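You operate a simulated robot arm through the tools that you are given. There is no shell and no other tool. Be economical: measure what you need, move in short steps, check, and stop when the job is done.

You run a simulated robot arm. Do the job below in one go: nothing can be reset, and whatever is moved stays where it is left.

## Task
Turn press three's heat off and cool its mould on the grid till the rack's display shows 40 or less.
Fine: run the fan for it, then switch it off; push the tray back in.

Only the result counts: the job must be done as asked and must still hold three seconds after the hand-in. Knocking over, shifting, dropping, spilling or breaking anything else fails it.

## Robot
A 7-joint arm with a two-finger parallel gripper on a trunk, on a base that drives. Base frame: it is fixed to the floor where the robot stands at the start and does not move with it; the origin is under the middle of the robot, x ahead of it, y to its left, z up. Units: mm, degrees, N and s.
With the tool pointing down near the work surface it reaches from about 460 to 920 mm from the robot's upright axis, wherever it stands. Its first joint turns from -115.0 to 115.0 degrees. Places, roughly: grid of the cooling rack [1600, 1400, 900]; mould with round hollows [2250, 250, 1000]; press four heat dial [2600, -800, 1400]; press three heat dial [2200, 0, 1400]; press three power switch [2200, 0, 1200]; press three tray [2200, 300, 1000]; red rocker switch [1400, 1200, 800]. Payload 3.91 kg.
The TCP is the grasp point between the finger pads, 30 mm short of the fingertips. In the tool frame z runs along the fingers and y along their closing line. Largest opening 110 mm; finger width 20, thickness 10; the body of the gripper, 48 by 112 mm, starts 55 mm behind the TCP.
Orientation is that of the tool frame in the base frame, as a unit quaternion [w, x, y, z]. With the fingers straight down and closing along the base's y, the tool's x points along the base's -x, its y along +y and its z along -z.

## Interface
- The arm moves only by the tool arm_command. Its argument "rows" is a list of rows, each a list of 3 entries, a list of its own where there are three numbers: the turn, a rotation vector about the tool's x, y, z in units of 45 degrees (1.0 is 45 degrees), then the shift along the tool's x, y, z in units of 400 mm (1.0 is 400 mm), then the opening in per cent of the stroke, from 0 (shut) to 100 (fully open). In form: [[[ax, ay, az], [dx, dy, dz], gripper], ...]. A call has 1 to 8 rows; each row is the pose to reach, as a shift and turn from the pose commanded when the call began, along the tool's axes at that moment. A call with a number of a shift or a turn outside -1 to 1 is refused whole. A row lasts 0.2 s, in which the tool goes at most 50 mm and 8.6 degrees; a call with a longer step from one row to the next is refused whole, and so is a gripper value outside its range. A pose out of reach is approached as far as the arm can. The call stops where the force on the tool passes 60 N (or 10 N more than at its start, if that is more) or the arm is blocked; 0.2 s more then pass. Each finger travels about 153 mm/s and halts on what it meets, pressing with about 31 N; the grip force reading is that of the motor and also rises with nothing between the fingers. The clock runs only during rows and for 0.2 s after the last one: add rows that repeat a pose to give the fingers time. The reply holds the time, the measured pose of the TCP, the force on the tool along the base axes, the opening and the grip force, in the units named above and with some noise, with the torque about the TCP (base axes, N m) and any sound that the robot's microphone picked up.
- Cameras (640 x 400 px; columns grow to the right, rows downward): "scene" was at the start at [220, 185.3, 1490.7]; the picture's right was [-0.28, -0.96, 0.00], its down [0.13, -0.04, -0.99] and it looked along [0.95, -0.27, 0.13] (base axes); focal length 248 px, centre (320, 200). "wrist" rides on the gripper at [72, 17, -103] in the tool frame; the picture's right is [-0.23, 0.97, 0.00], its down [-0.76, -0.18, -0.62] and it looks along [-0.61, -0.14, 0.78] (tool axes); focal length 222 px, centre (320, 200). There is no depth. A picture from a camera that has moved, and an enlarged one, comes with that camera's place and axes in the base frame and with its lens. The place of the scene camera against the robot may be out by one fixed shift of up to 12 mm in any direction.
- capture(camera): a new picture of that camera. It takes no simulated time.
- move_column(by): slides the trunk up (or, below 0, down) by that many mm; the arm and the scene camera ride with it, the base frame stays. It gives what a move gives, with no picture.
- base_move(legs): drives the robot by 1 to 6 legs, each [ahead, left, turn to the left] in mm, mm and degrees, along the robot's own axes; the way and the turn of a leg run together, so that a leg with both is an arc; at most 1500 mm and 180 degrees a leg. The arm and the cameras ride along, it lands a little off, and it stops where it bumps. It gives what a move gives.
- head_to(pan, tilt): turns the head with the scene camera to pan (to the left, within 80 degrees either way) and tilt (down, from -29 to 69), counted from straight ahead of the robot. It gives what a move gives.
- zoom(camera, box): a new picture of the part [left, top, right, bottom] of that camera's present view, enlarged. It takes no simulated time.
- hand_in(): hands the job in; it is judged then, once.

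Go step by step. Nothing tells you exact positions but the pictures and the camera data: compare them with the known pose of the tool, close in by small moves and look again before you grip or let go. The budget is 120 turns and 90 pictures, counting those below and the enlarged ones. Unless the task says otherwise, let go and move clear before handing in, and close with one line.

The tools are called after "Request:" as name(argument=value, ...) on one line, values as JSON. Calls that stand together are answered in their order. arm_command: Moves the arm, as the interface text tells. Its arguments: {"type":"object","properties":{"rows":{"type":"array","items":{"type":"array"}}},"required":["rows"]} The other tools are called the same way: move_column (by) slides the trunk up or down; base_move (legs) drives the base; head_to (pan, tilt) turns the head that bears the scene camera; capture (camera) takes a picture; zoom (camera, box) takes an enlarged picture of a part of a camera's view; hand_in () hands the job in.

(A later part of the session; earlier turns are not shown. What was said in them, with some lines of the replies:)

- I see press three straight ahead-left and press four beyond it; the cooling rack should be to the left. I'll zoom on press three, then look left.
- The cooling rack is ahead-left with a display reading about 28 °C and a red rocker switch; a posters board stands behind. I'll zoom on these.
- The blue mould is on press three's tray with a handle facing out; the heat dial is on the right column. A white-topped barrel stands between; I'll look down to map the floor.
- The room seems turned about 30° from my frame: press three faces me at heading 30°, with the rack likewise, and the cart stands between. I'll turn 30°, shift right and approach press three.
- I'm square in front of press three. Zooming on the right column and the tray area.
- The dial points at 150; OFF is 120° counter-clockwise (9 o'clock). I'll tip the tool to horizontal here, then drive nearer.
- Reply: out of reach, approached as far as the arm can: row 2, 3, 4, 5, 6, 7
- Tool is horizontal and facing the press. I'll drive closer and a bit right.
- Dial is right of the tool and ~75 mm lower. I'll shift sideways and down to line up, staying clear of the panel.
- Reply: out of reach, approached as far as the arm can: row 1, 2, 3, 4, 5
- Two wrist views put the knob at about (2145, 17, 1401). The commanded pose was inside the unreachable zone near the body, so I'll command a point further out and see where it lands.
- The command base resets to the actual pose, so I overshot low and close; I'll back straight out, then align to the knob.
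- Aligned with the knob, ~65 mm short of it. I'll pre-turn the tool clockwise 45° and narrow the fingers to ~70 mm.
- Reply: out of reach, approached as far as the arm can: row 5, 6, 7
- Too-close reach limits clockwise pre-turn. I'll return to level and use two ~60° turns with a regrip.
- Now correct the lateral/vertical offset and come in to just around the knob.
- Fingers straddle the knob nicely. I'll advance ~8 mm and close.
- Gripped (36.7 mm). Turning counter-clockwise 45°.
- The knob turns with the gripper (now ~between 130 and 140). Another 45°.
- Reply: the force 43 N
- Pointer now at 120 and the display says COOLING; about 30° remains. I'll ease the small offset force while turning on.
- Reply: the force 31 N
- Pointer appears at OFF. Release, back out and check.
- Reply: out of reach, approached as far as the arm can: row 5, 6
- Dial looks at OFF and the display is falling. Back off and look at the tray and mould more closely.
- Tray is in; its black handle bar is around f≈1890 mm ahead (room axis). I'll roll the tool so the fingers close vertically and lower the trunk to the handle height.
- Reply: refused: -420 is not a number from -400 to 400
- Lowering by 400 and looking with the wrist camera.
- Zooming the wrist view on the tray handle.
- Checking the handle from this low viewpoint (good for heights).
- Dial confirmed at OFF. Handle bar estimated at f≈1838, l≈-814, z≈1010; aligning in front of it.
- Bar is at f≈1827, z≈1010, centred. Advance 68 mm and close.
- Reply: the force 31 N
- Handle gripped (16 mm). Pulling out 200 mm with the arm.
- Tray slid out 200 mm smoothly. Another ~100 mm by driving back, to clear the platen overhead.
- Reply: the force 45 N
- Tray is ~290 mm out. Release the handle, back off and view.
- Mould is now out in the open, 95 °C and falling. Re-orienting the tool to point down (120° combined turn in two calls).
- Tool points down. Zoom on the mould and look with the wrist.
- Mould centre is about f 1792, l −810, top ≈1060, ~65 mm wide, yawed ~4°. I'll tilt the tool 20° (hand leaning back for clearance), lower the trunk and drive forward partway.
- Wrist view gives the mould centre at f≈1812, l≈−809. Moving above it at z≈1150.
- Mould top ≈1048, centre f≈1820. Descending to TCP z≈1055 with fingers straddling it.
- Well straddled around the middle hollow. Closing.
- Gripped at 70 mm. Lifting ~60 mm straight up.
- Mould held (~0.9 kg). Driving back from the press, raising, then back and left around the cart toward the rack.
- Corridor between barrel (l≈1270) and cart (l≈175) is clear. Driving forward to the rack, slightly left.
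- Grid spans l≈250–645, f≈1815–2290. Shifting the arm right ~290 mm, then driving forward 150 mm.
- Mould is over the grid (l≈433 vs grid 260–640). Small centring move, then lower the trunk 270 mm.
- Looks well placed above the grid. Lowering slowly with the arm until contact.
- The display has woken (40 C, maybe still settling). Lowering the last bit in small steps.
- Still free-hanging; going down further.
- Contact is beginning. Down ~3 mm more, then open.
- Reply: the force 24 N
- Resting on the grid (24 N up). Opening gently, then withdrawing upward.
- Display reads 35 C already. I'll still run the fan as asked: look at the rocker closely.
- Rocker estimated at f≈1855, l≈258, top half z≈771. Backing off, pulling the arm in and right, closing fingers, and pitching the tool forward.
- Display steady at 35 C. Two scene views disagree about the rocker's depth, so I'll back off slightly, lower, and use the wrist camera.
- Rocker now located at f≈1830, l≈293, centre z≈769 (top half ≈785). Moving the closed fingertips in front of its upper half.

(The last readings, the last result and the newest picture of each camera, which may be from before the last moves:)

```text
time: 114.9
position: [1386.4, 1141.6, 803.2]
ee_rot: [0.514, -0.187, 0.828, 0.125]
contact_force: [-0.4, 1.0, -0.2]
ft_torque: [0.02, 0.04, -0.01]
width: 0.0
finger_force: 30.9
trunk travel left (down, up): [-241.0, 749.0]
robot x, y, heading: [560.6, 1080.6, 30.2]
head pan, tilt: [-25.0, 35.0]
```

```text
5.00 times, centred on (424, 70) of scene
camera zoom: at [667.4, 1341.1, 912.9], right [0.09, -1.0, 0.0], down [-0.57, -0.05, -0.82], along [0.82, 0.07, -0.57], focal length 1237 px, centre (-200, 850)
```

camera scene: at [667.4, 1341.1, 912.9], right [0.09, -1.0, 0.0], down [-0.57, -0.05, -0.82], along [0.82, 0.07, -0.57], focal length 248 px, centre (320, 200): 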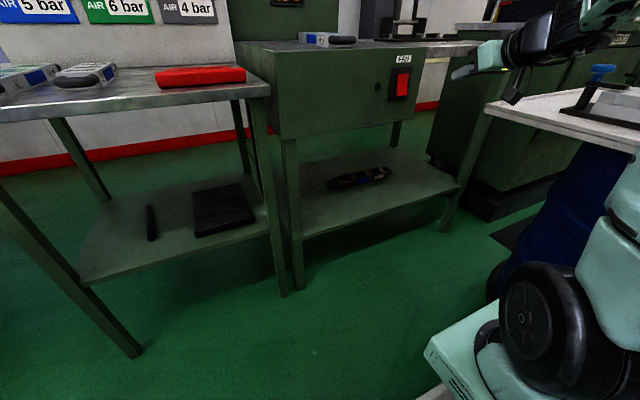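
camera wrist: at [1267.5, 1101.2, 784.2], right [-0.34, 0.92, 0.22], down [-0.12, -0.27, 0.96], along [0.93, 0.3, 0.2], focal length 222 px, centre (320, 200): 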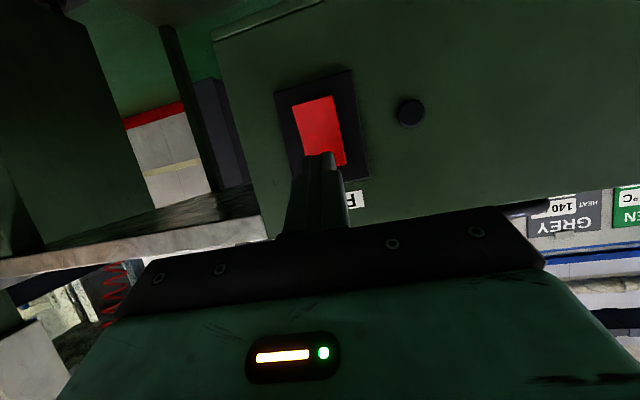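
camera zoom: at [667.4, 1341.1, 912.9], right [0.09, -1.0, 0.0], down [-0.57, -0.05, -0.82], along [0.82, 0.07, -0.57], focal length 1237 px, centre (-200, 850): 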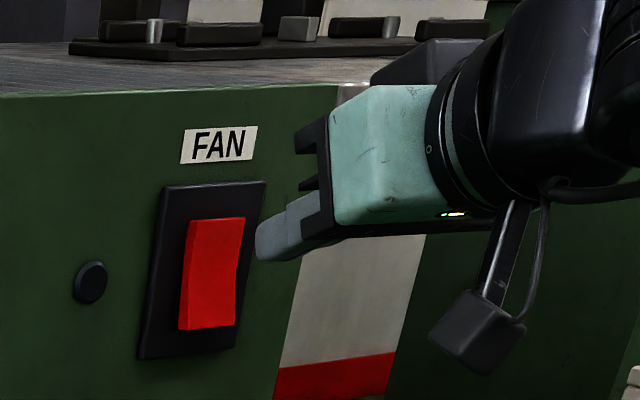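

Aligned with the rocker's upper half. Pressing forward in small steps.

Request:
arm_command(rows=[[[0, 0, 0], [-0.011, 0, 0.0224], 0], [[0, 0, 0], [-0.022, 0, 0.0448], 0], [[0, 0, 0], [-0.03, 0, 0.06], 0], [[0, 0, 0], [-0.035, 0, 0.072], 0], [[0, 0, 0], [-0.04, 0, 0.082], 0], [[0, 0, 0], [-0.045, 0, 0.092], 0]])

Request:
zoom(camera="scene", box=[360, 30, 488, 110])

```text
time: 116.3
position: [1421.0, 1158.0, 804.3]
ee_rot: [0.514, -0.187, 0.828, 0.124]
contact_force: [-46.7, -11.8, 0.8]
ft_torque: [-0.09, 0.23, 0.69]
width: 0.0
finger_force: 30.8
trunk travel left (down, up): [-241.0, 749.0]
robot x, y, heading: [560.1, 1075.9, 30.2]
head pan, tilt: [-25.0, 35.0]
```

```text
5.00 times, centred on (424, 70) of scene
camera zoom: at [665.6, 1340.6, 913.1], right [0.09, -1.0, 0.0], down [-0.57, -0.05, -0.82], along [0.82, 0.07, -0.57], focal length 1237 px, centre (-200, 850)
```

zoom: 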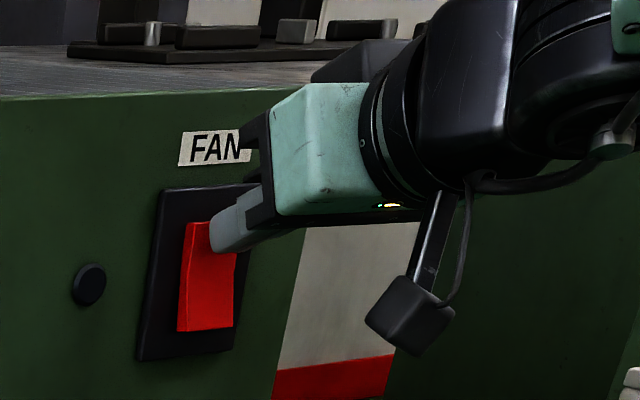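

Contact with ~48 N on the upper part. Backing off and checking whether the fan runs.

Request:
arm_command(rows=[[[0, 0, 0], [0.02, 0, -0.04], 0], [[0, 0, 0], [0.05, 0, -0.1], 0], [[0, 0, 0], [0.05, 0, -0.1], 0], [[0, 0, 0], [0.05, 0, -0.1], 0]])

Request:
zoom(camera="scene", box=[360, 30, 488, 110])

```text
time: 117.3
position: [1382.7, 1138.8, 803.8]
ee_rot: [0.515, -0.187, 0.827, 0.125]
contact_force: [0.0, -1.0, -0.5]
ft_torque: [-0.02, 0.01, -0.02]
width: 0.0
finger_force: 30.8
trunk travel left (down, up): [-241.0, 749.0]
robot x, y, heading: [564.0, 1083.8, 29.7]
head pan, tilt: [-25.0, 35.0]
```

```text
5.00 times, centred on (424, 70) of scene
camera zoom: at [667.5, 1341.2, 912.9], right [0.09, -1.0, 0.0], down [-0.57, -0.05, -0.82], along [0.82, 0.07, -0.57], focal length 1237 px, centre (-200, 850)
```

zoom: 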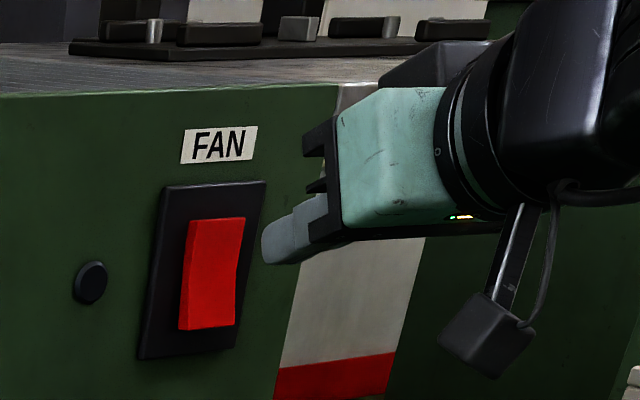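

No visible change, so the upper end may already be in (off). Trying the lower half: down 38 mm and press.

Request:
arm_command(rows=[[[0, 0, 0], [0.085, 0, 0.042], 0], [[0, 0, 0], [0.085, 0, 0.042], 0], [[0, 0, 0], [0.074, 0, 0.065], 0], [[0, 0, 0], [0.063, 0, 0.087], 0], [[0, 0, 0], [0.052, 0, 0.109], 0], [[0, 0, 0], [0.045, 0, 0.123], 0], [[0, 0, 0], [0.038, 0, 0.138], 0], [[0, 0, 0], [0.031, 0, 0.152], 0]])

Request:
zoom(camera="scene", box=[360, 30, 488, 110])

```text
time: 118.9
position: [1419.2, 1155.0, 763.7]
ee_rot: [0.513, -0.187, 0.829, 0.124]
contact_force: [-18.7, -6.5, 5.7]
ft_torque: [-0.01, -0.15, 0.19]
width: 0.0
finger_force: 30.9
trunk travel left (down, up): [-241.0, 749.0]
robot x, y, heading: [563.8, 1076.9, 30.3]
head pan, tilt: [-25.0, 35.0]
stopped in row 8: the force on the tool passed its limit at 72 N (the readings are from after the stop); the commanded pose is now the measured one
```

```text
5.00 times, centred on (424, 70) of scene
camera zoom: at [666.1, 1340.7, 913.1], right [0.09, -1.0, 0.0], down [-0.57, -0.05, -0.82], along [0.82, 0.07, -0.57], focal length 1237 px, centre (-200, 850)
```

zoom: 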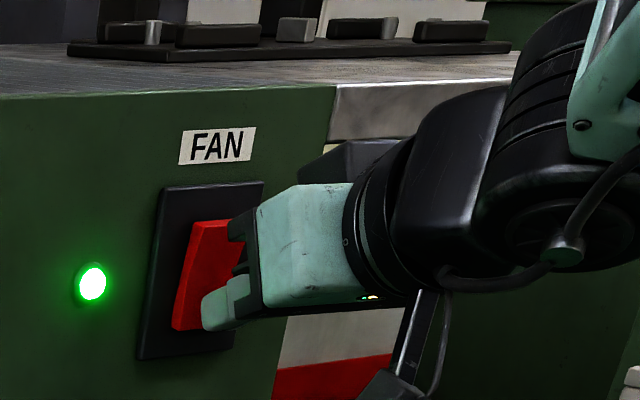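

The green lamp is lit: fan on. Back off, move up to the upper half and let it run a moment.

Request:
arm_command(rows=[[[0, 0, 0], [0.025, 0, -0.05], 0], [[0, 0, 0], [0.049, 0, -0.1], 0], [[0, 0, 0], [-0.041, 0, -0.144], 0], [[0, 0, 0], [-0.041, 0, -0.144], 0], [[0, 0, 0], [-0.041, 0, -0.144], 0], [[0, 0, 0], [-0.041, 0, -0.144], 0], [[0, 0, 0], [-0.041, 0, -0.144], 0], [[0, 0, 0], [-0.041, 0, -0.144], 0]])

Request:
arm_command(rows=[[[0, 0, 0], [0, 0, 0], 0], [[0, 0, 0], [0, 0, 0], 0], [[0, 0, 0], [0, 0, 0], 0], [[0, 0, 0], [0, 0, 0], 0], [[0, 0, 0], [0, 0, 0], 0], [[0, 0, 0], [0, 0, 0], 0], [[0, 0, 0], [0, 0, 0], 0], [[0, 0, 0], [0, 0, 0], 0]])

Request:
capture(camera="wrist")

```text
time: 120.7
position: [1380.3, 1136.2, 803.0]
ee_rot: [0.511, -0.187, 0.83, 0.124]
contact_force: [0.7, -0.3, -0.4]
ft_torque: [0.07, -0.01, -0.01]
width: 0.0
finger_force: 30.8
trunk travel left (down, up): [-241.0, 749.0]
robot x, y, heading: [563.9, 1081.3, 30.1]
head pan, tilt: [-25.0, 35.0]
```

```text
time: 122.5
position: [1381.2, 1137.2, 803.1]
ee_rot: [0.511, -0.188, 0.83, 0.125]
contact_force: [0.4, 0.2, 0.2]
ft_torque: [-0.02, 0.02, 0.01]
width: 0.1
finger_force: 31.0
trunk travel left (down, up): [-241.0, 749.0]
robot x, y, heading: [563.8, 1079.9, 29.9]
head pan, tilt: [-25.0, 35.0]
```

```text
15 pictures are left
camera wrist: at [1260.4, 1096.7, 784.3], right [-0.33, 0.92, 0.22], down [-0.11, -0.27, 0.96], along [0.94, 0.3, 0.19], focal length 222 px, centre (320, 200)
```

wrist: 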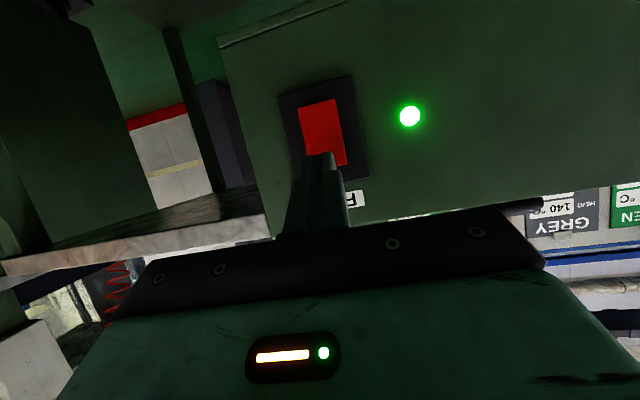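

Fan is running. Now press the upper half to switch it off.

Request:
arm_command(rows=[[[0, 0, 0], [-0.011, 0, 0.0224], 0], [[0, 0, 0], [-0.022, 0, 0.0448], 0], [[0, 0, 0], [-0.033, 0, 0.067], 0], [[0, 0, 0], [-0.042, 0, 0.086], 0], [[0, 0, 0], [-0.05, 0, 0.102], 0], [[0, 0, 0], [-0.057, 0, 0.115], 0], [[0, 0, 0], [-0.062, 0, 0.125], 0]])

Request:
arm_command(rows=[[[0, 0, 0], [0.025, 0, -0.05], 0], [[0, 0, 0], [0.06, 0, -0.12], 0], [[0, 0, 0], [0.08, 0, -0.2], 0], [[0, 0, 0], [0.08, 0, -0.2], 0]])

Request:
capture(camera="wrist")

```text
time: 124.0
position: [1420.6, 1157.2, 801.5]
ee_rot: [0.51, -0.189, 0.83, 0.125]
contact_force: [-29.5, -6.4, 6.7]
ft_torque: [0.07, -0.06, 0.4]
width: 0.0
finger_force: 31.3
trunk travel left (down, up): [-241.0, 749.0]
robot x, y, heading: [561.5, 1080.7, 29.8]
head pan, tilt: [-25.0, 35.0]
stopped in row 7: the force on the tool passed its limit at 73 N (the readings are from after the stop); the commanded pose is now the measured one
```

```text
time: 125.0
position: [1344.7, 1121.2, 807.6]
ee_rot: [0.509, -0.188, 0.831, 0.125]
contact_force: [0.0, -0.2, 1.0]
ft_torque: [0.02, 0.0, -0.01]
width: 0.0
finger_force: 31.5
trunk travel left (down, up): [-241.0, 749.0]
robot x, y, heading: [562.0, 1081.7, 29.9]
head pan, tilt: [-25.0, 35.0]
```

```text
14 pictures are left
camera wrist: at [1225.1, 1080.1, 789.3], right [-0.33, 0.92, 0.22], down [-0.11, -0.27, 0.96], along [0.94, 0.3, 0.19], focal length 222 px, centre (320, 200)
```

wrist: 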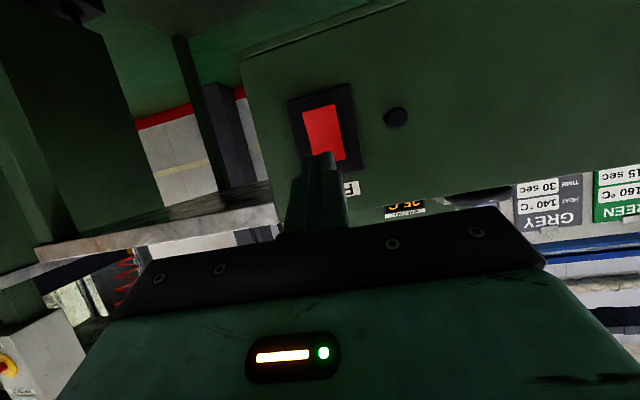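

Fan is off, display ~25 C. Now to the tray: raise, back away and drive round the cart to press three.

Request:
move_column(by=400)

Request:
base_move(legs=[[-960, 0, 0]])

Request:
arm_command(rows=[[[0, 0, 0], [0, 0.12, 0], 0], [[0, 0, 0], [0, 0.24, 0], 0], [[0, 0, 0], [0, 0.36, 0], 0], [[0, 0, 0], [0, 0.48, 0], 0], [[0, 0, 0], [0, 0.6, 0], 0], [[0, 0, 0], [0, 0.72, 0], 0], [[0, 0, 0], [0, 0.84, 0], 0], [[0, 0, 0], [0, 0.96, 0], 0]])

Request:
base_move(legs=[[0, -1000, 0], [0, -535, 0]])

```text
time: 128.8
position: [1346.1, 1120.5, 1208.1]
ee_rot: [0.509, -0.188, 0.831, 0.124]
contact_force: [0.0, -0.7, 0.6]
ft_torque: [0.01, -0.01, -0.01]
width: 0.1
finger_force: 31.1
trunk travel left (down, up): [-641.0, 349.0]
robot x, y, heading: [561.5, 1079.9, 30.1]
head pan, tilt: [-25.0, 35.0]
```

```text
time: 133.8
position: [517.9, 642.3, 1208.3]
ee_rot: [0.509, -0.189, 0.831, 0.125]
contact_force: [-0.2, -0.2, -0.8]
ft_torque: [-0.03, -0.01, -0.01]
width: 0.0
finger_force: 30.5
trunk travel left (down, up): [-641.0, 349.0]
robot x, y, heading: [-264.6, 601.6, 30.1]
head pan, tilt: [-25.0, 35.0]
```

```text
time: 135.6
position: [365.0, 973.5, 1229.6]
ee_rot: [0.501, -0.194, 0.833, 0.13]
contact_force: [0.7, -0.2, -1.0]
ft_torque: [0.02, -0.01, 0.01]
width: 0.3
finger_force: 30.5
out of reach, approached as far as the arm can: row 7, 8
trunk travel left (down, up): [-641.0, 349.0]
robot x, y, heading: [-267.2, 602.2, 30.2]
head pan, tilt: [-25.0, 35.0]
```

```text
time: 143.5
position: [1123.7, -374.3, 1230.4]
ee_rot: [0.502, -0.185, 0.835, 0.126]
contact_force: [0.5, 0.1, -1.2]
ft_torque: [-0.03, 0.01, 0.03]
width: 0.0
finger_force: 30.9
trunk travel left (down, up): [-641.0, 349.0]
robot x, y, heading: [486.3, -732.8, 28.6]
head pan, tilt: [-25.0, 35.0]
```

Heading drifted slightly; correct it and approach press three short of the tray, then level the tool.

Request:
base_move(legs=[[0, 0, 1.5], [600, 0, 0]])

Request:
arm_command(rows=[[[0, -0.15, 0], [0, 0, 0], 0], [[0, -0.3, 0], [0, 0, 0], 0], [[0, -0.45, 0], [0, 0, 0], 0], [[0, -0.6, 0], [0, 0, 0], 0], [[0, -0.6, 0], [0, 0, 0], 0]])

Request:
head_to(pan=0, tilt=25)

Request:
capture(camera="scene")

```text
time: 147.2
position: [1620.4, -61.6, 1232.9]
ee_rot: [0.501, -0.196, 0.833, 0.133]
contact_force: [0.0, -0.5, 0.3]
ft_torque: [0.01, -0.01, 0.04]
width: 0.1
finger_force: 30.8
trunk travel left (down, up): [-641.0, 349.0]
robot x, y, heading: [994.4, -434.1, 30.6]
head pan, tilt: [-25.0, 35.0]
```

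```text
time: 148.4
position: [1628.6, -58.0, 1225.0]
ee_rot: [0.679, -0.157, 0.696, 0.172]
contact_force: [-0.1, 1.5, 0.6]
ft_torque: [0.0, 0.01, -0.07]
width: 0.1
finger_force: 30.6
out of reach, approached as far as the arm can: row 1, 2, 3
trunk travel left (down, up): [-641.0, 349.0]
robot x, y, heading: [994.1, -431.1, 30.5]
head pan, tilt: [-25.0, 35.0]
```

```text
time: 149.3
position: [1629.1, -58.7, 1226.1]
ee_rot: [0.678, -0.154, 0.698, 0.171]
contact_force: [0.2, -0.2, 0.1]
ft_torque: [0.01, -0.02, 0.01]
width: 0.0
finger_force: 31.3
trunk travel left (down, up): [-641.0, 349.0]
robot x, y, heading: [997.1, -432.0, 30.5]
head pan, tilt: [0.0, 25.0]
```

```text
13 pictures are left
camera scene: at [1077.8, -141.2, 1333.3], right [0.51, -0.86, 0.0], down [-0.36, -0.21, -0.91], along [0.78, 0.46, -0.41], focal length 248 px, centre (320, 200)
```

scene: 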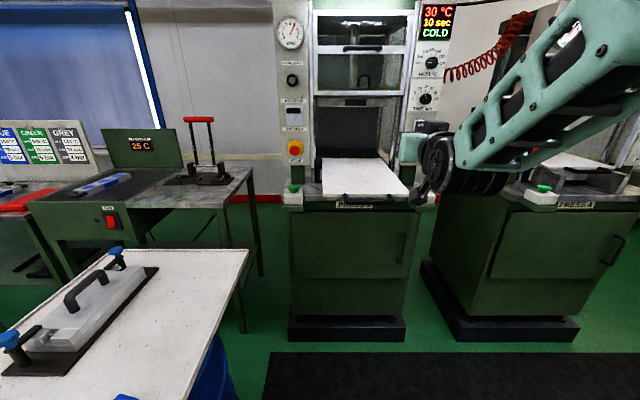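

Tool is level in front of the tray. Lower to handle height and shift left 50 mm, then check.

Request:
move_column(by=-212)

Request:
arm_command(rows=[[[0, 0, 0], [0, 0.07, 0.02], 0], [[0, 0, 0], [0, 0.14, 0.06], 0], [[0, 0, 0], [0, 0.14, 0.06], 0]])

Request:
capture(camera="wrist")

Request:
zoom(camera="scene", box=[270, 80, 446, 190])

```text
time: 151.5
position: [1627.8, -56.5, 1015.0]
ee_rot: [0.678, -0.16, 0.696, 0.174]
contact_force: [0.5, 0.1, -0.8]
ft_torque: [0.01, 0.01, -0.02]
width: 0.0
finger_force: 30.7
trunk travel left (down, up): [-429.0, 561.0]
robot x, y, heading: [993.3, -434.1, 30.4]
head pan, tilt: [0.0, 25.0]
```

```text
time: 152.3
position: [1623.4, 5.3, 1014.8]
ee_rot: [0.679, -0.162, 0.695, 0.175]
contact_force: [0.6, 0.6, -0.2]
ft_torque: [-0.05, 0.02, -0.02]
width: 0.0
finger_force: 31.3
trunk travel left (down, up): [-429.0, 561.0]
robot x, y, heading: [995.4, -434.0, 30.5]
head pan, tilt: [0.0, 25.0]
```

```text
12 pictures are left
camera wrist: at [1521.9, -27.6, 943.7], right [-0.44, 0.86, 0.25], down [-0.45, -0.45, 0.77], along [0.78, 0.23, 0.59], focal length 222 px, centre (320, 200)
```

wrist: 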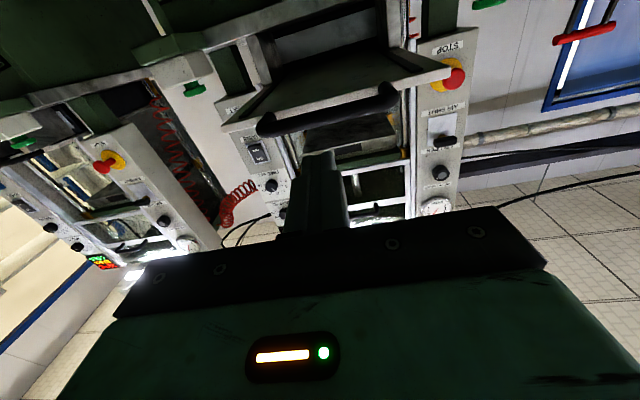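

```text
3.64 times, centred on (358, 135) of scene
camera zoom: at [1079.5, -140.1, 1121.3], right [0.51, -0.86, 0.0], down [-0.36, -0.21, -0.91], along [0.78, 0.46, -0.41], focal length 900 px, centre (182, 436)
```

zoom: 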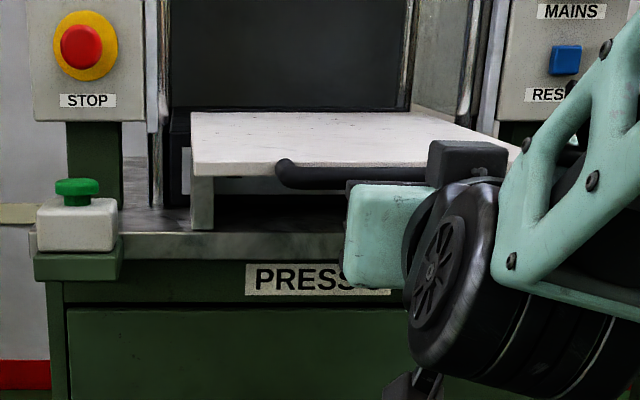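

Bar is dead ahead (l≈−809, z≈1010–1014). Advancing and pushing the tray, first ~210 mm.

Request:
arm_command(rows=[[[0, 0, 0], [-0.002, 0.005, 0.1], 0], [[0, 0, 0], [-0.003, 0.009, 0.18], 0], [[0, 0, 0], [-0.004, 0.012, 0.25], 0], [[0, 0, 0], [-0.006, 0.016, 0.32], 0], [[0, 0, 0], [-0.007, 0.02, 0.39], 0], [[0, 0, 0], [-0.008, 0.023, 0.46], 0], [[0, 0, 0], [-0.009, 0.026, 0.53], 0], [[0, 0, 0], [-0.009, 0.026, 0.53], 0]])

Request:
capture(camera="wrist")

```text
time: 154.1
position: [1677.8, 7.8, 1072.3]
ee_rot: [0.678, -0.16, 0.696, 0.174]
contact_force: [-0.2, -0.6, 0.7]
ft_torque: [0.0, 0.01, -0.01]
width: 0.0
finger_force: 31.1
out of reach, approached as far as the arm can: row 1, 2, 3, 4, 5, 6, 7, 8
trunk travel left (down, up): [-429.0, 561.0]
robot x, y, heading: [997.4, -433.9, 30.4]
head pan, tilt: [0.0, 25.0]
```

```text
10 pictures are left
camera wrist: at [1576.2, -25.6, 1002.0], right [-0.44, 0.86, 0.25], down [-0.45, -0.45, 0.77], along [0.78, 0.23, 0.59], focal length 222 px, centre (320, 200)
```

wrist: 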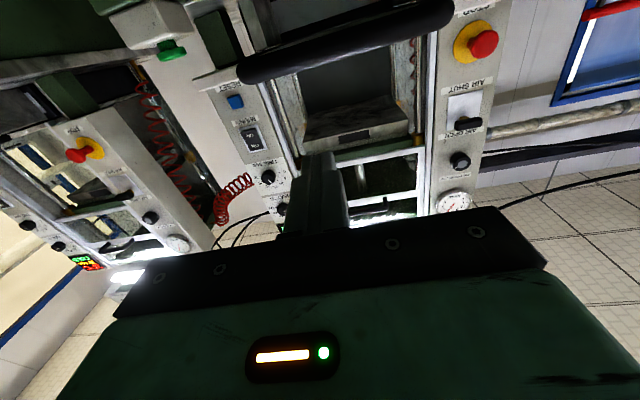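

The arm can't extend in this posture (it rose instead, no contact). I'll return to the earlier pose and push by driving the base.

Request:
arm_command(rows=[[[0, 0, 0], [0, 0, -0.07], 0], [[0, 0, 0], [0, 0.015, -0.13], 0], [[0, 0, 0], [0.08, 0.015, -0.13], 0], [[0, 0, 0], [0.15, 0.015, -0.13], 0], [[0, 0, 0], [0.15, 0.015, -0.13], 0]])

```text
time: 155.3
position: [1627.0, -7.5, 1015.9]
ee_rot: [0.679, -0.161, 0.695, 0.174]
contact_force: [-0.6, 0.3, -0.6]
ft_torque: [0.02, 0.03, -0.03]
width: 0.0
finger_force: 31.3
trunk travel left (down, up): [-429.0, 561.0]
robot x, y, heading: [998.6, -431.2, 30.5]
head pan, tilt: [0.0, 25.0]
```

Request:
move_column(by=-4)

Request:
base_move(legs=[[160, 0, 0]])

Request:
capture(camera="wrist")

```text
time: 155.9
position: [1627.5, -8.4, 1011.4]
ee_rot: [0.678, -0.16, 0.696, 0.174]
contact_force: [0.1, -0.1, -0.3]
ft_torque: [0.02, -0.04, 0.0]
width: 0.0
finger_force: 31.3
trunk travel left (down, up): [-425.0, 565.0]
robot x, y, heading: [999.1, -433.6, 30.4]
head pan, tilt: [0.0, 25.0]
```

```text
time: 157.3
position: [1765.2, 72.0, 1012.3]
ee_rot: [0.679, -0.16, 0.695, 0.174]
contact_force: [0.8, -0.3, -0.6]
ft_torque: [0.0, 0.0, -0.01]
width: 0.0
finger_force: 30.8
trunk travel left (down, up): [-425.0, 565.0]
robot x, y, heading: [1133.1, -351.6, 30.6]
head pan, tilt: [0.0, 25.0]
```

```text
9 pictures are left
camera wrist: at [1663.3, 39.1, 941.0], right [-0.44, 0.86, 0.25], down [-0.45, -0.45, 0.77], along [0.78, 0.23, 0.59], focal length 222 px, centre (320, 200)
```

wrist: 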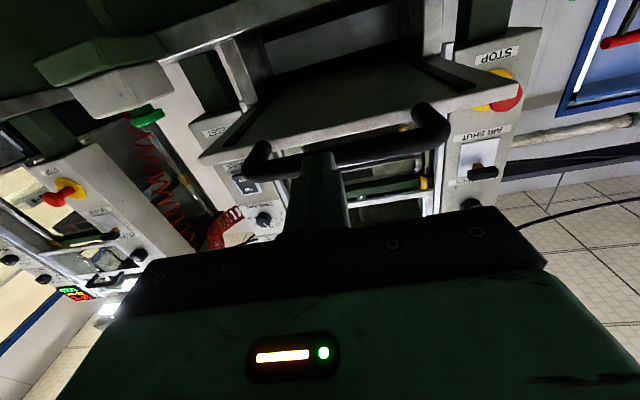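

Fingertip is on the bar and the tray is moving in (bar ≈1608). Continue pushing 190 mm, then finish in small steps.

Request:
base_move(legs=[[190, 0, 0]])

Request:
capture(camera="wrist")

```text
time: 158.8
position: [1936.8, 168.6, 1010.2]
ee_rot: [0.675, -0.154, 0.699, 0.18]
contact_force: [0.3, 0.3, 0.1]
ft_torque: [0.02, 0.02, 0.0]
width: 0.0
finger_force: 31.3
trunk travel left (down, up): [-425.0, 565.0]
robot x, y, heading: [1297.0, -257.8, 30.4]
head pan, tilt: [0.0, 25.0]
```

```text
8 pictures are left
camera wrist: at [1834.3, 136.9, 940.5], right [-0.44, 0.86, 0.27], down [-0.44, -0.46, 0.77], along [0.78, 0.22, 0.58], focal length 222 px, centre (320, 200)
```

wrist: 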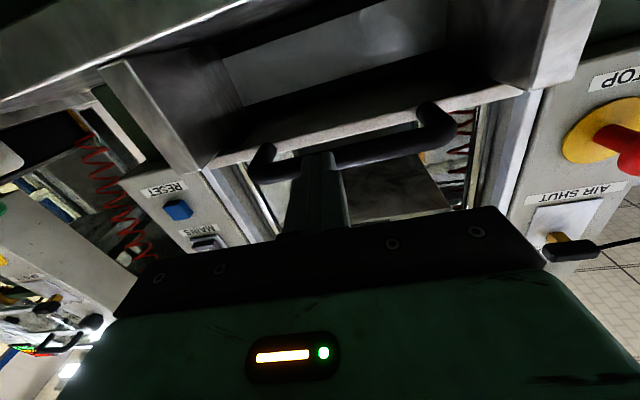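

Bar ≈1800; ~20 mm to go. Pushing the base a little more.

Request:
base_move(legs=[[20, 0, 0]])

Request:
base_move(legs=[[10, 0, 0]])

```text
time: 159.6
position: [1962.7, 178.7, 1013.0]
ee_rot: [0.672, -0.144, 0.701, 0.189]
contact_force: [-0.6, -0.6, -0.5]
ft_torque: [0.01, 0.01, 0.0]
width: 0.0
finger_force: 31.2
trunk travel left (down, up): [-425.0, 565.0]
robot x, y, heading: [1315.6, -244.0, 30.5]
head pan, tilt: [0.0, 25.0]
```

```text
time: 160.3
position: [1963.1, 180.6, 1013.4]
ee_rot: [0.653, -0.129, 0.712, 0.223]
contact_force: [-128.7, -79.6, 8.6]
ft_torque: [-0.87, -1.1, 0.26]
width: 0.0
finger_force: 31.0
trunk travel left (down, up): [-425.0, 565.0]
robot x, y, heading: [1310.8, -250.0, 30.2]
head pan, tilt: [0.0, 25.0]
stopped in leg 1: the force on the tool passed its limit at 84 N (the readings are from after the stop); the commanded pose is now the measured one
```

The tray hit its end stop (bar ≈1828, its original place). Backing off and checking everything.

Request:
base_move(legs=[[-300, 0, 0]])

Request:
head_to(pan=10, tilt=15)

Request:
capture(camera="scene")

```text
time: 162.4
position: [1714.4, 30.3, 1011.5]
ee_rot: [0.655, -0.125, 0.712, 0.222]
contact_force: [0.2, 0.5, -0.1]
ft_torque: [-0.02, 0.01, -0.03]
width: 0.2
finger_force: 31.1
trunk travel left (down, up): [-425.0, 565.0]
robot x, y, heading: [1053.6, -401.2, 30.4]
head pan, tilt: [0.0, 25.0]
```

```text
time: 163.1
position: [1712.5, 39.4, 1015.9]
ee_rot: [0.65, -0.125, 0.71, 0.238]
contact_force: [0.2, 0.2, -0.2]
ft_torque: [0.01, -0.01, 0.04]
width: 0.0
finger_force: 31.4
trunk travel left (down, up): [-425.0, 565.0]
robot x, y, heading: [1053.4, -399.9, 30.4]
head pan, tilt: [10.0, 15.0]
```

```text
7 pictures are left
camera scene: at [1128.3, -92.7, 1133.5], right [0.65, -0.76, 0.0], down [-0.19, -0.16, -0.97], along [0.74, 0.63, -0.25], focal length 248 px, centre (320, 200)
```

scene: 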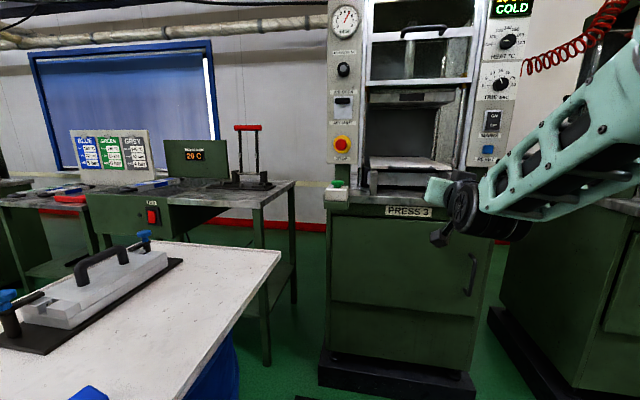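

Request:
zoom(camera="scene", box=[60, 120, 220, 230])

Request:
zoom(camera="scene", box=[320, 100, 528, 230])

Request:
zoom(camera="scene", box=[476, 0, 540, 60])

```text
3.64 times, centred on (140, 175) of scene
camera zoom: at [1128.3, -92.7, 1133.5], right [0.65, -0.76, 0.0], down [-0.19, -0.16, -0.97], along [0.74, 0.63, -0.25], focal length 900 px, centre (974, 291)
```

zoom: 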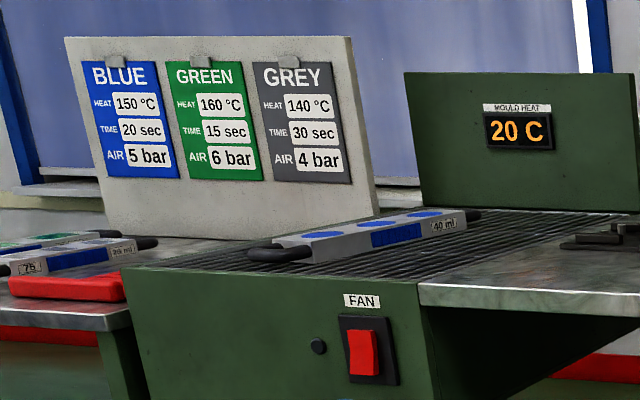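

```text
3.08 times, centred on (424, 165) of scene
camera zoom: at [1128.3, -92.7, 1133.5], right [0.65, -0.76, 0.0], down [-0.19, -0.16, -0.97], along [0.74, 0.63, -0.25], focal length 762 px, centre (0, 308)
```

zoom: 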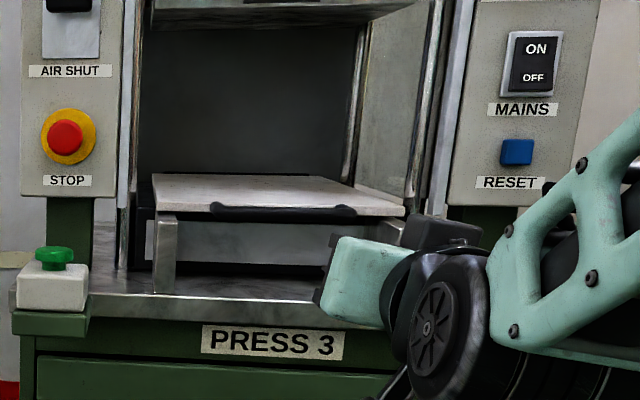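

```text
6.67 times, centred on (508, 30) of scene
camera zoom: at [1128.3, -92.7, 1133.5], right [0.65, -0.76, 0.0], down [-0.19, -0.16, -0.97], along [0.74, 0.63, -0.25], focal length 1650 px, centre (-933, 1333)
```

zoom: 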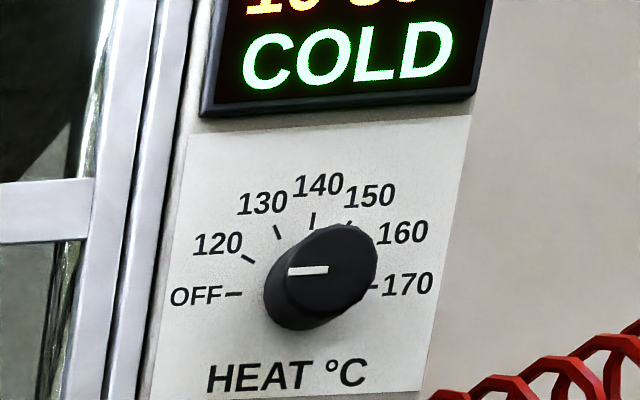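

The heat dial is at OFF and press three reads COLD. The mould sits on the grid at 20 C, the fan lamp is out, the tray is in and the arm is clear, so I'm handing in.

Request:
hand_in()

```text
The job is handed in.
```

Press three's heat is off and its mould is on the cooling grid, with the rack display at 20 C. The fan was run and switched off, and the tray is pushed back in to its stop.
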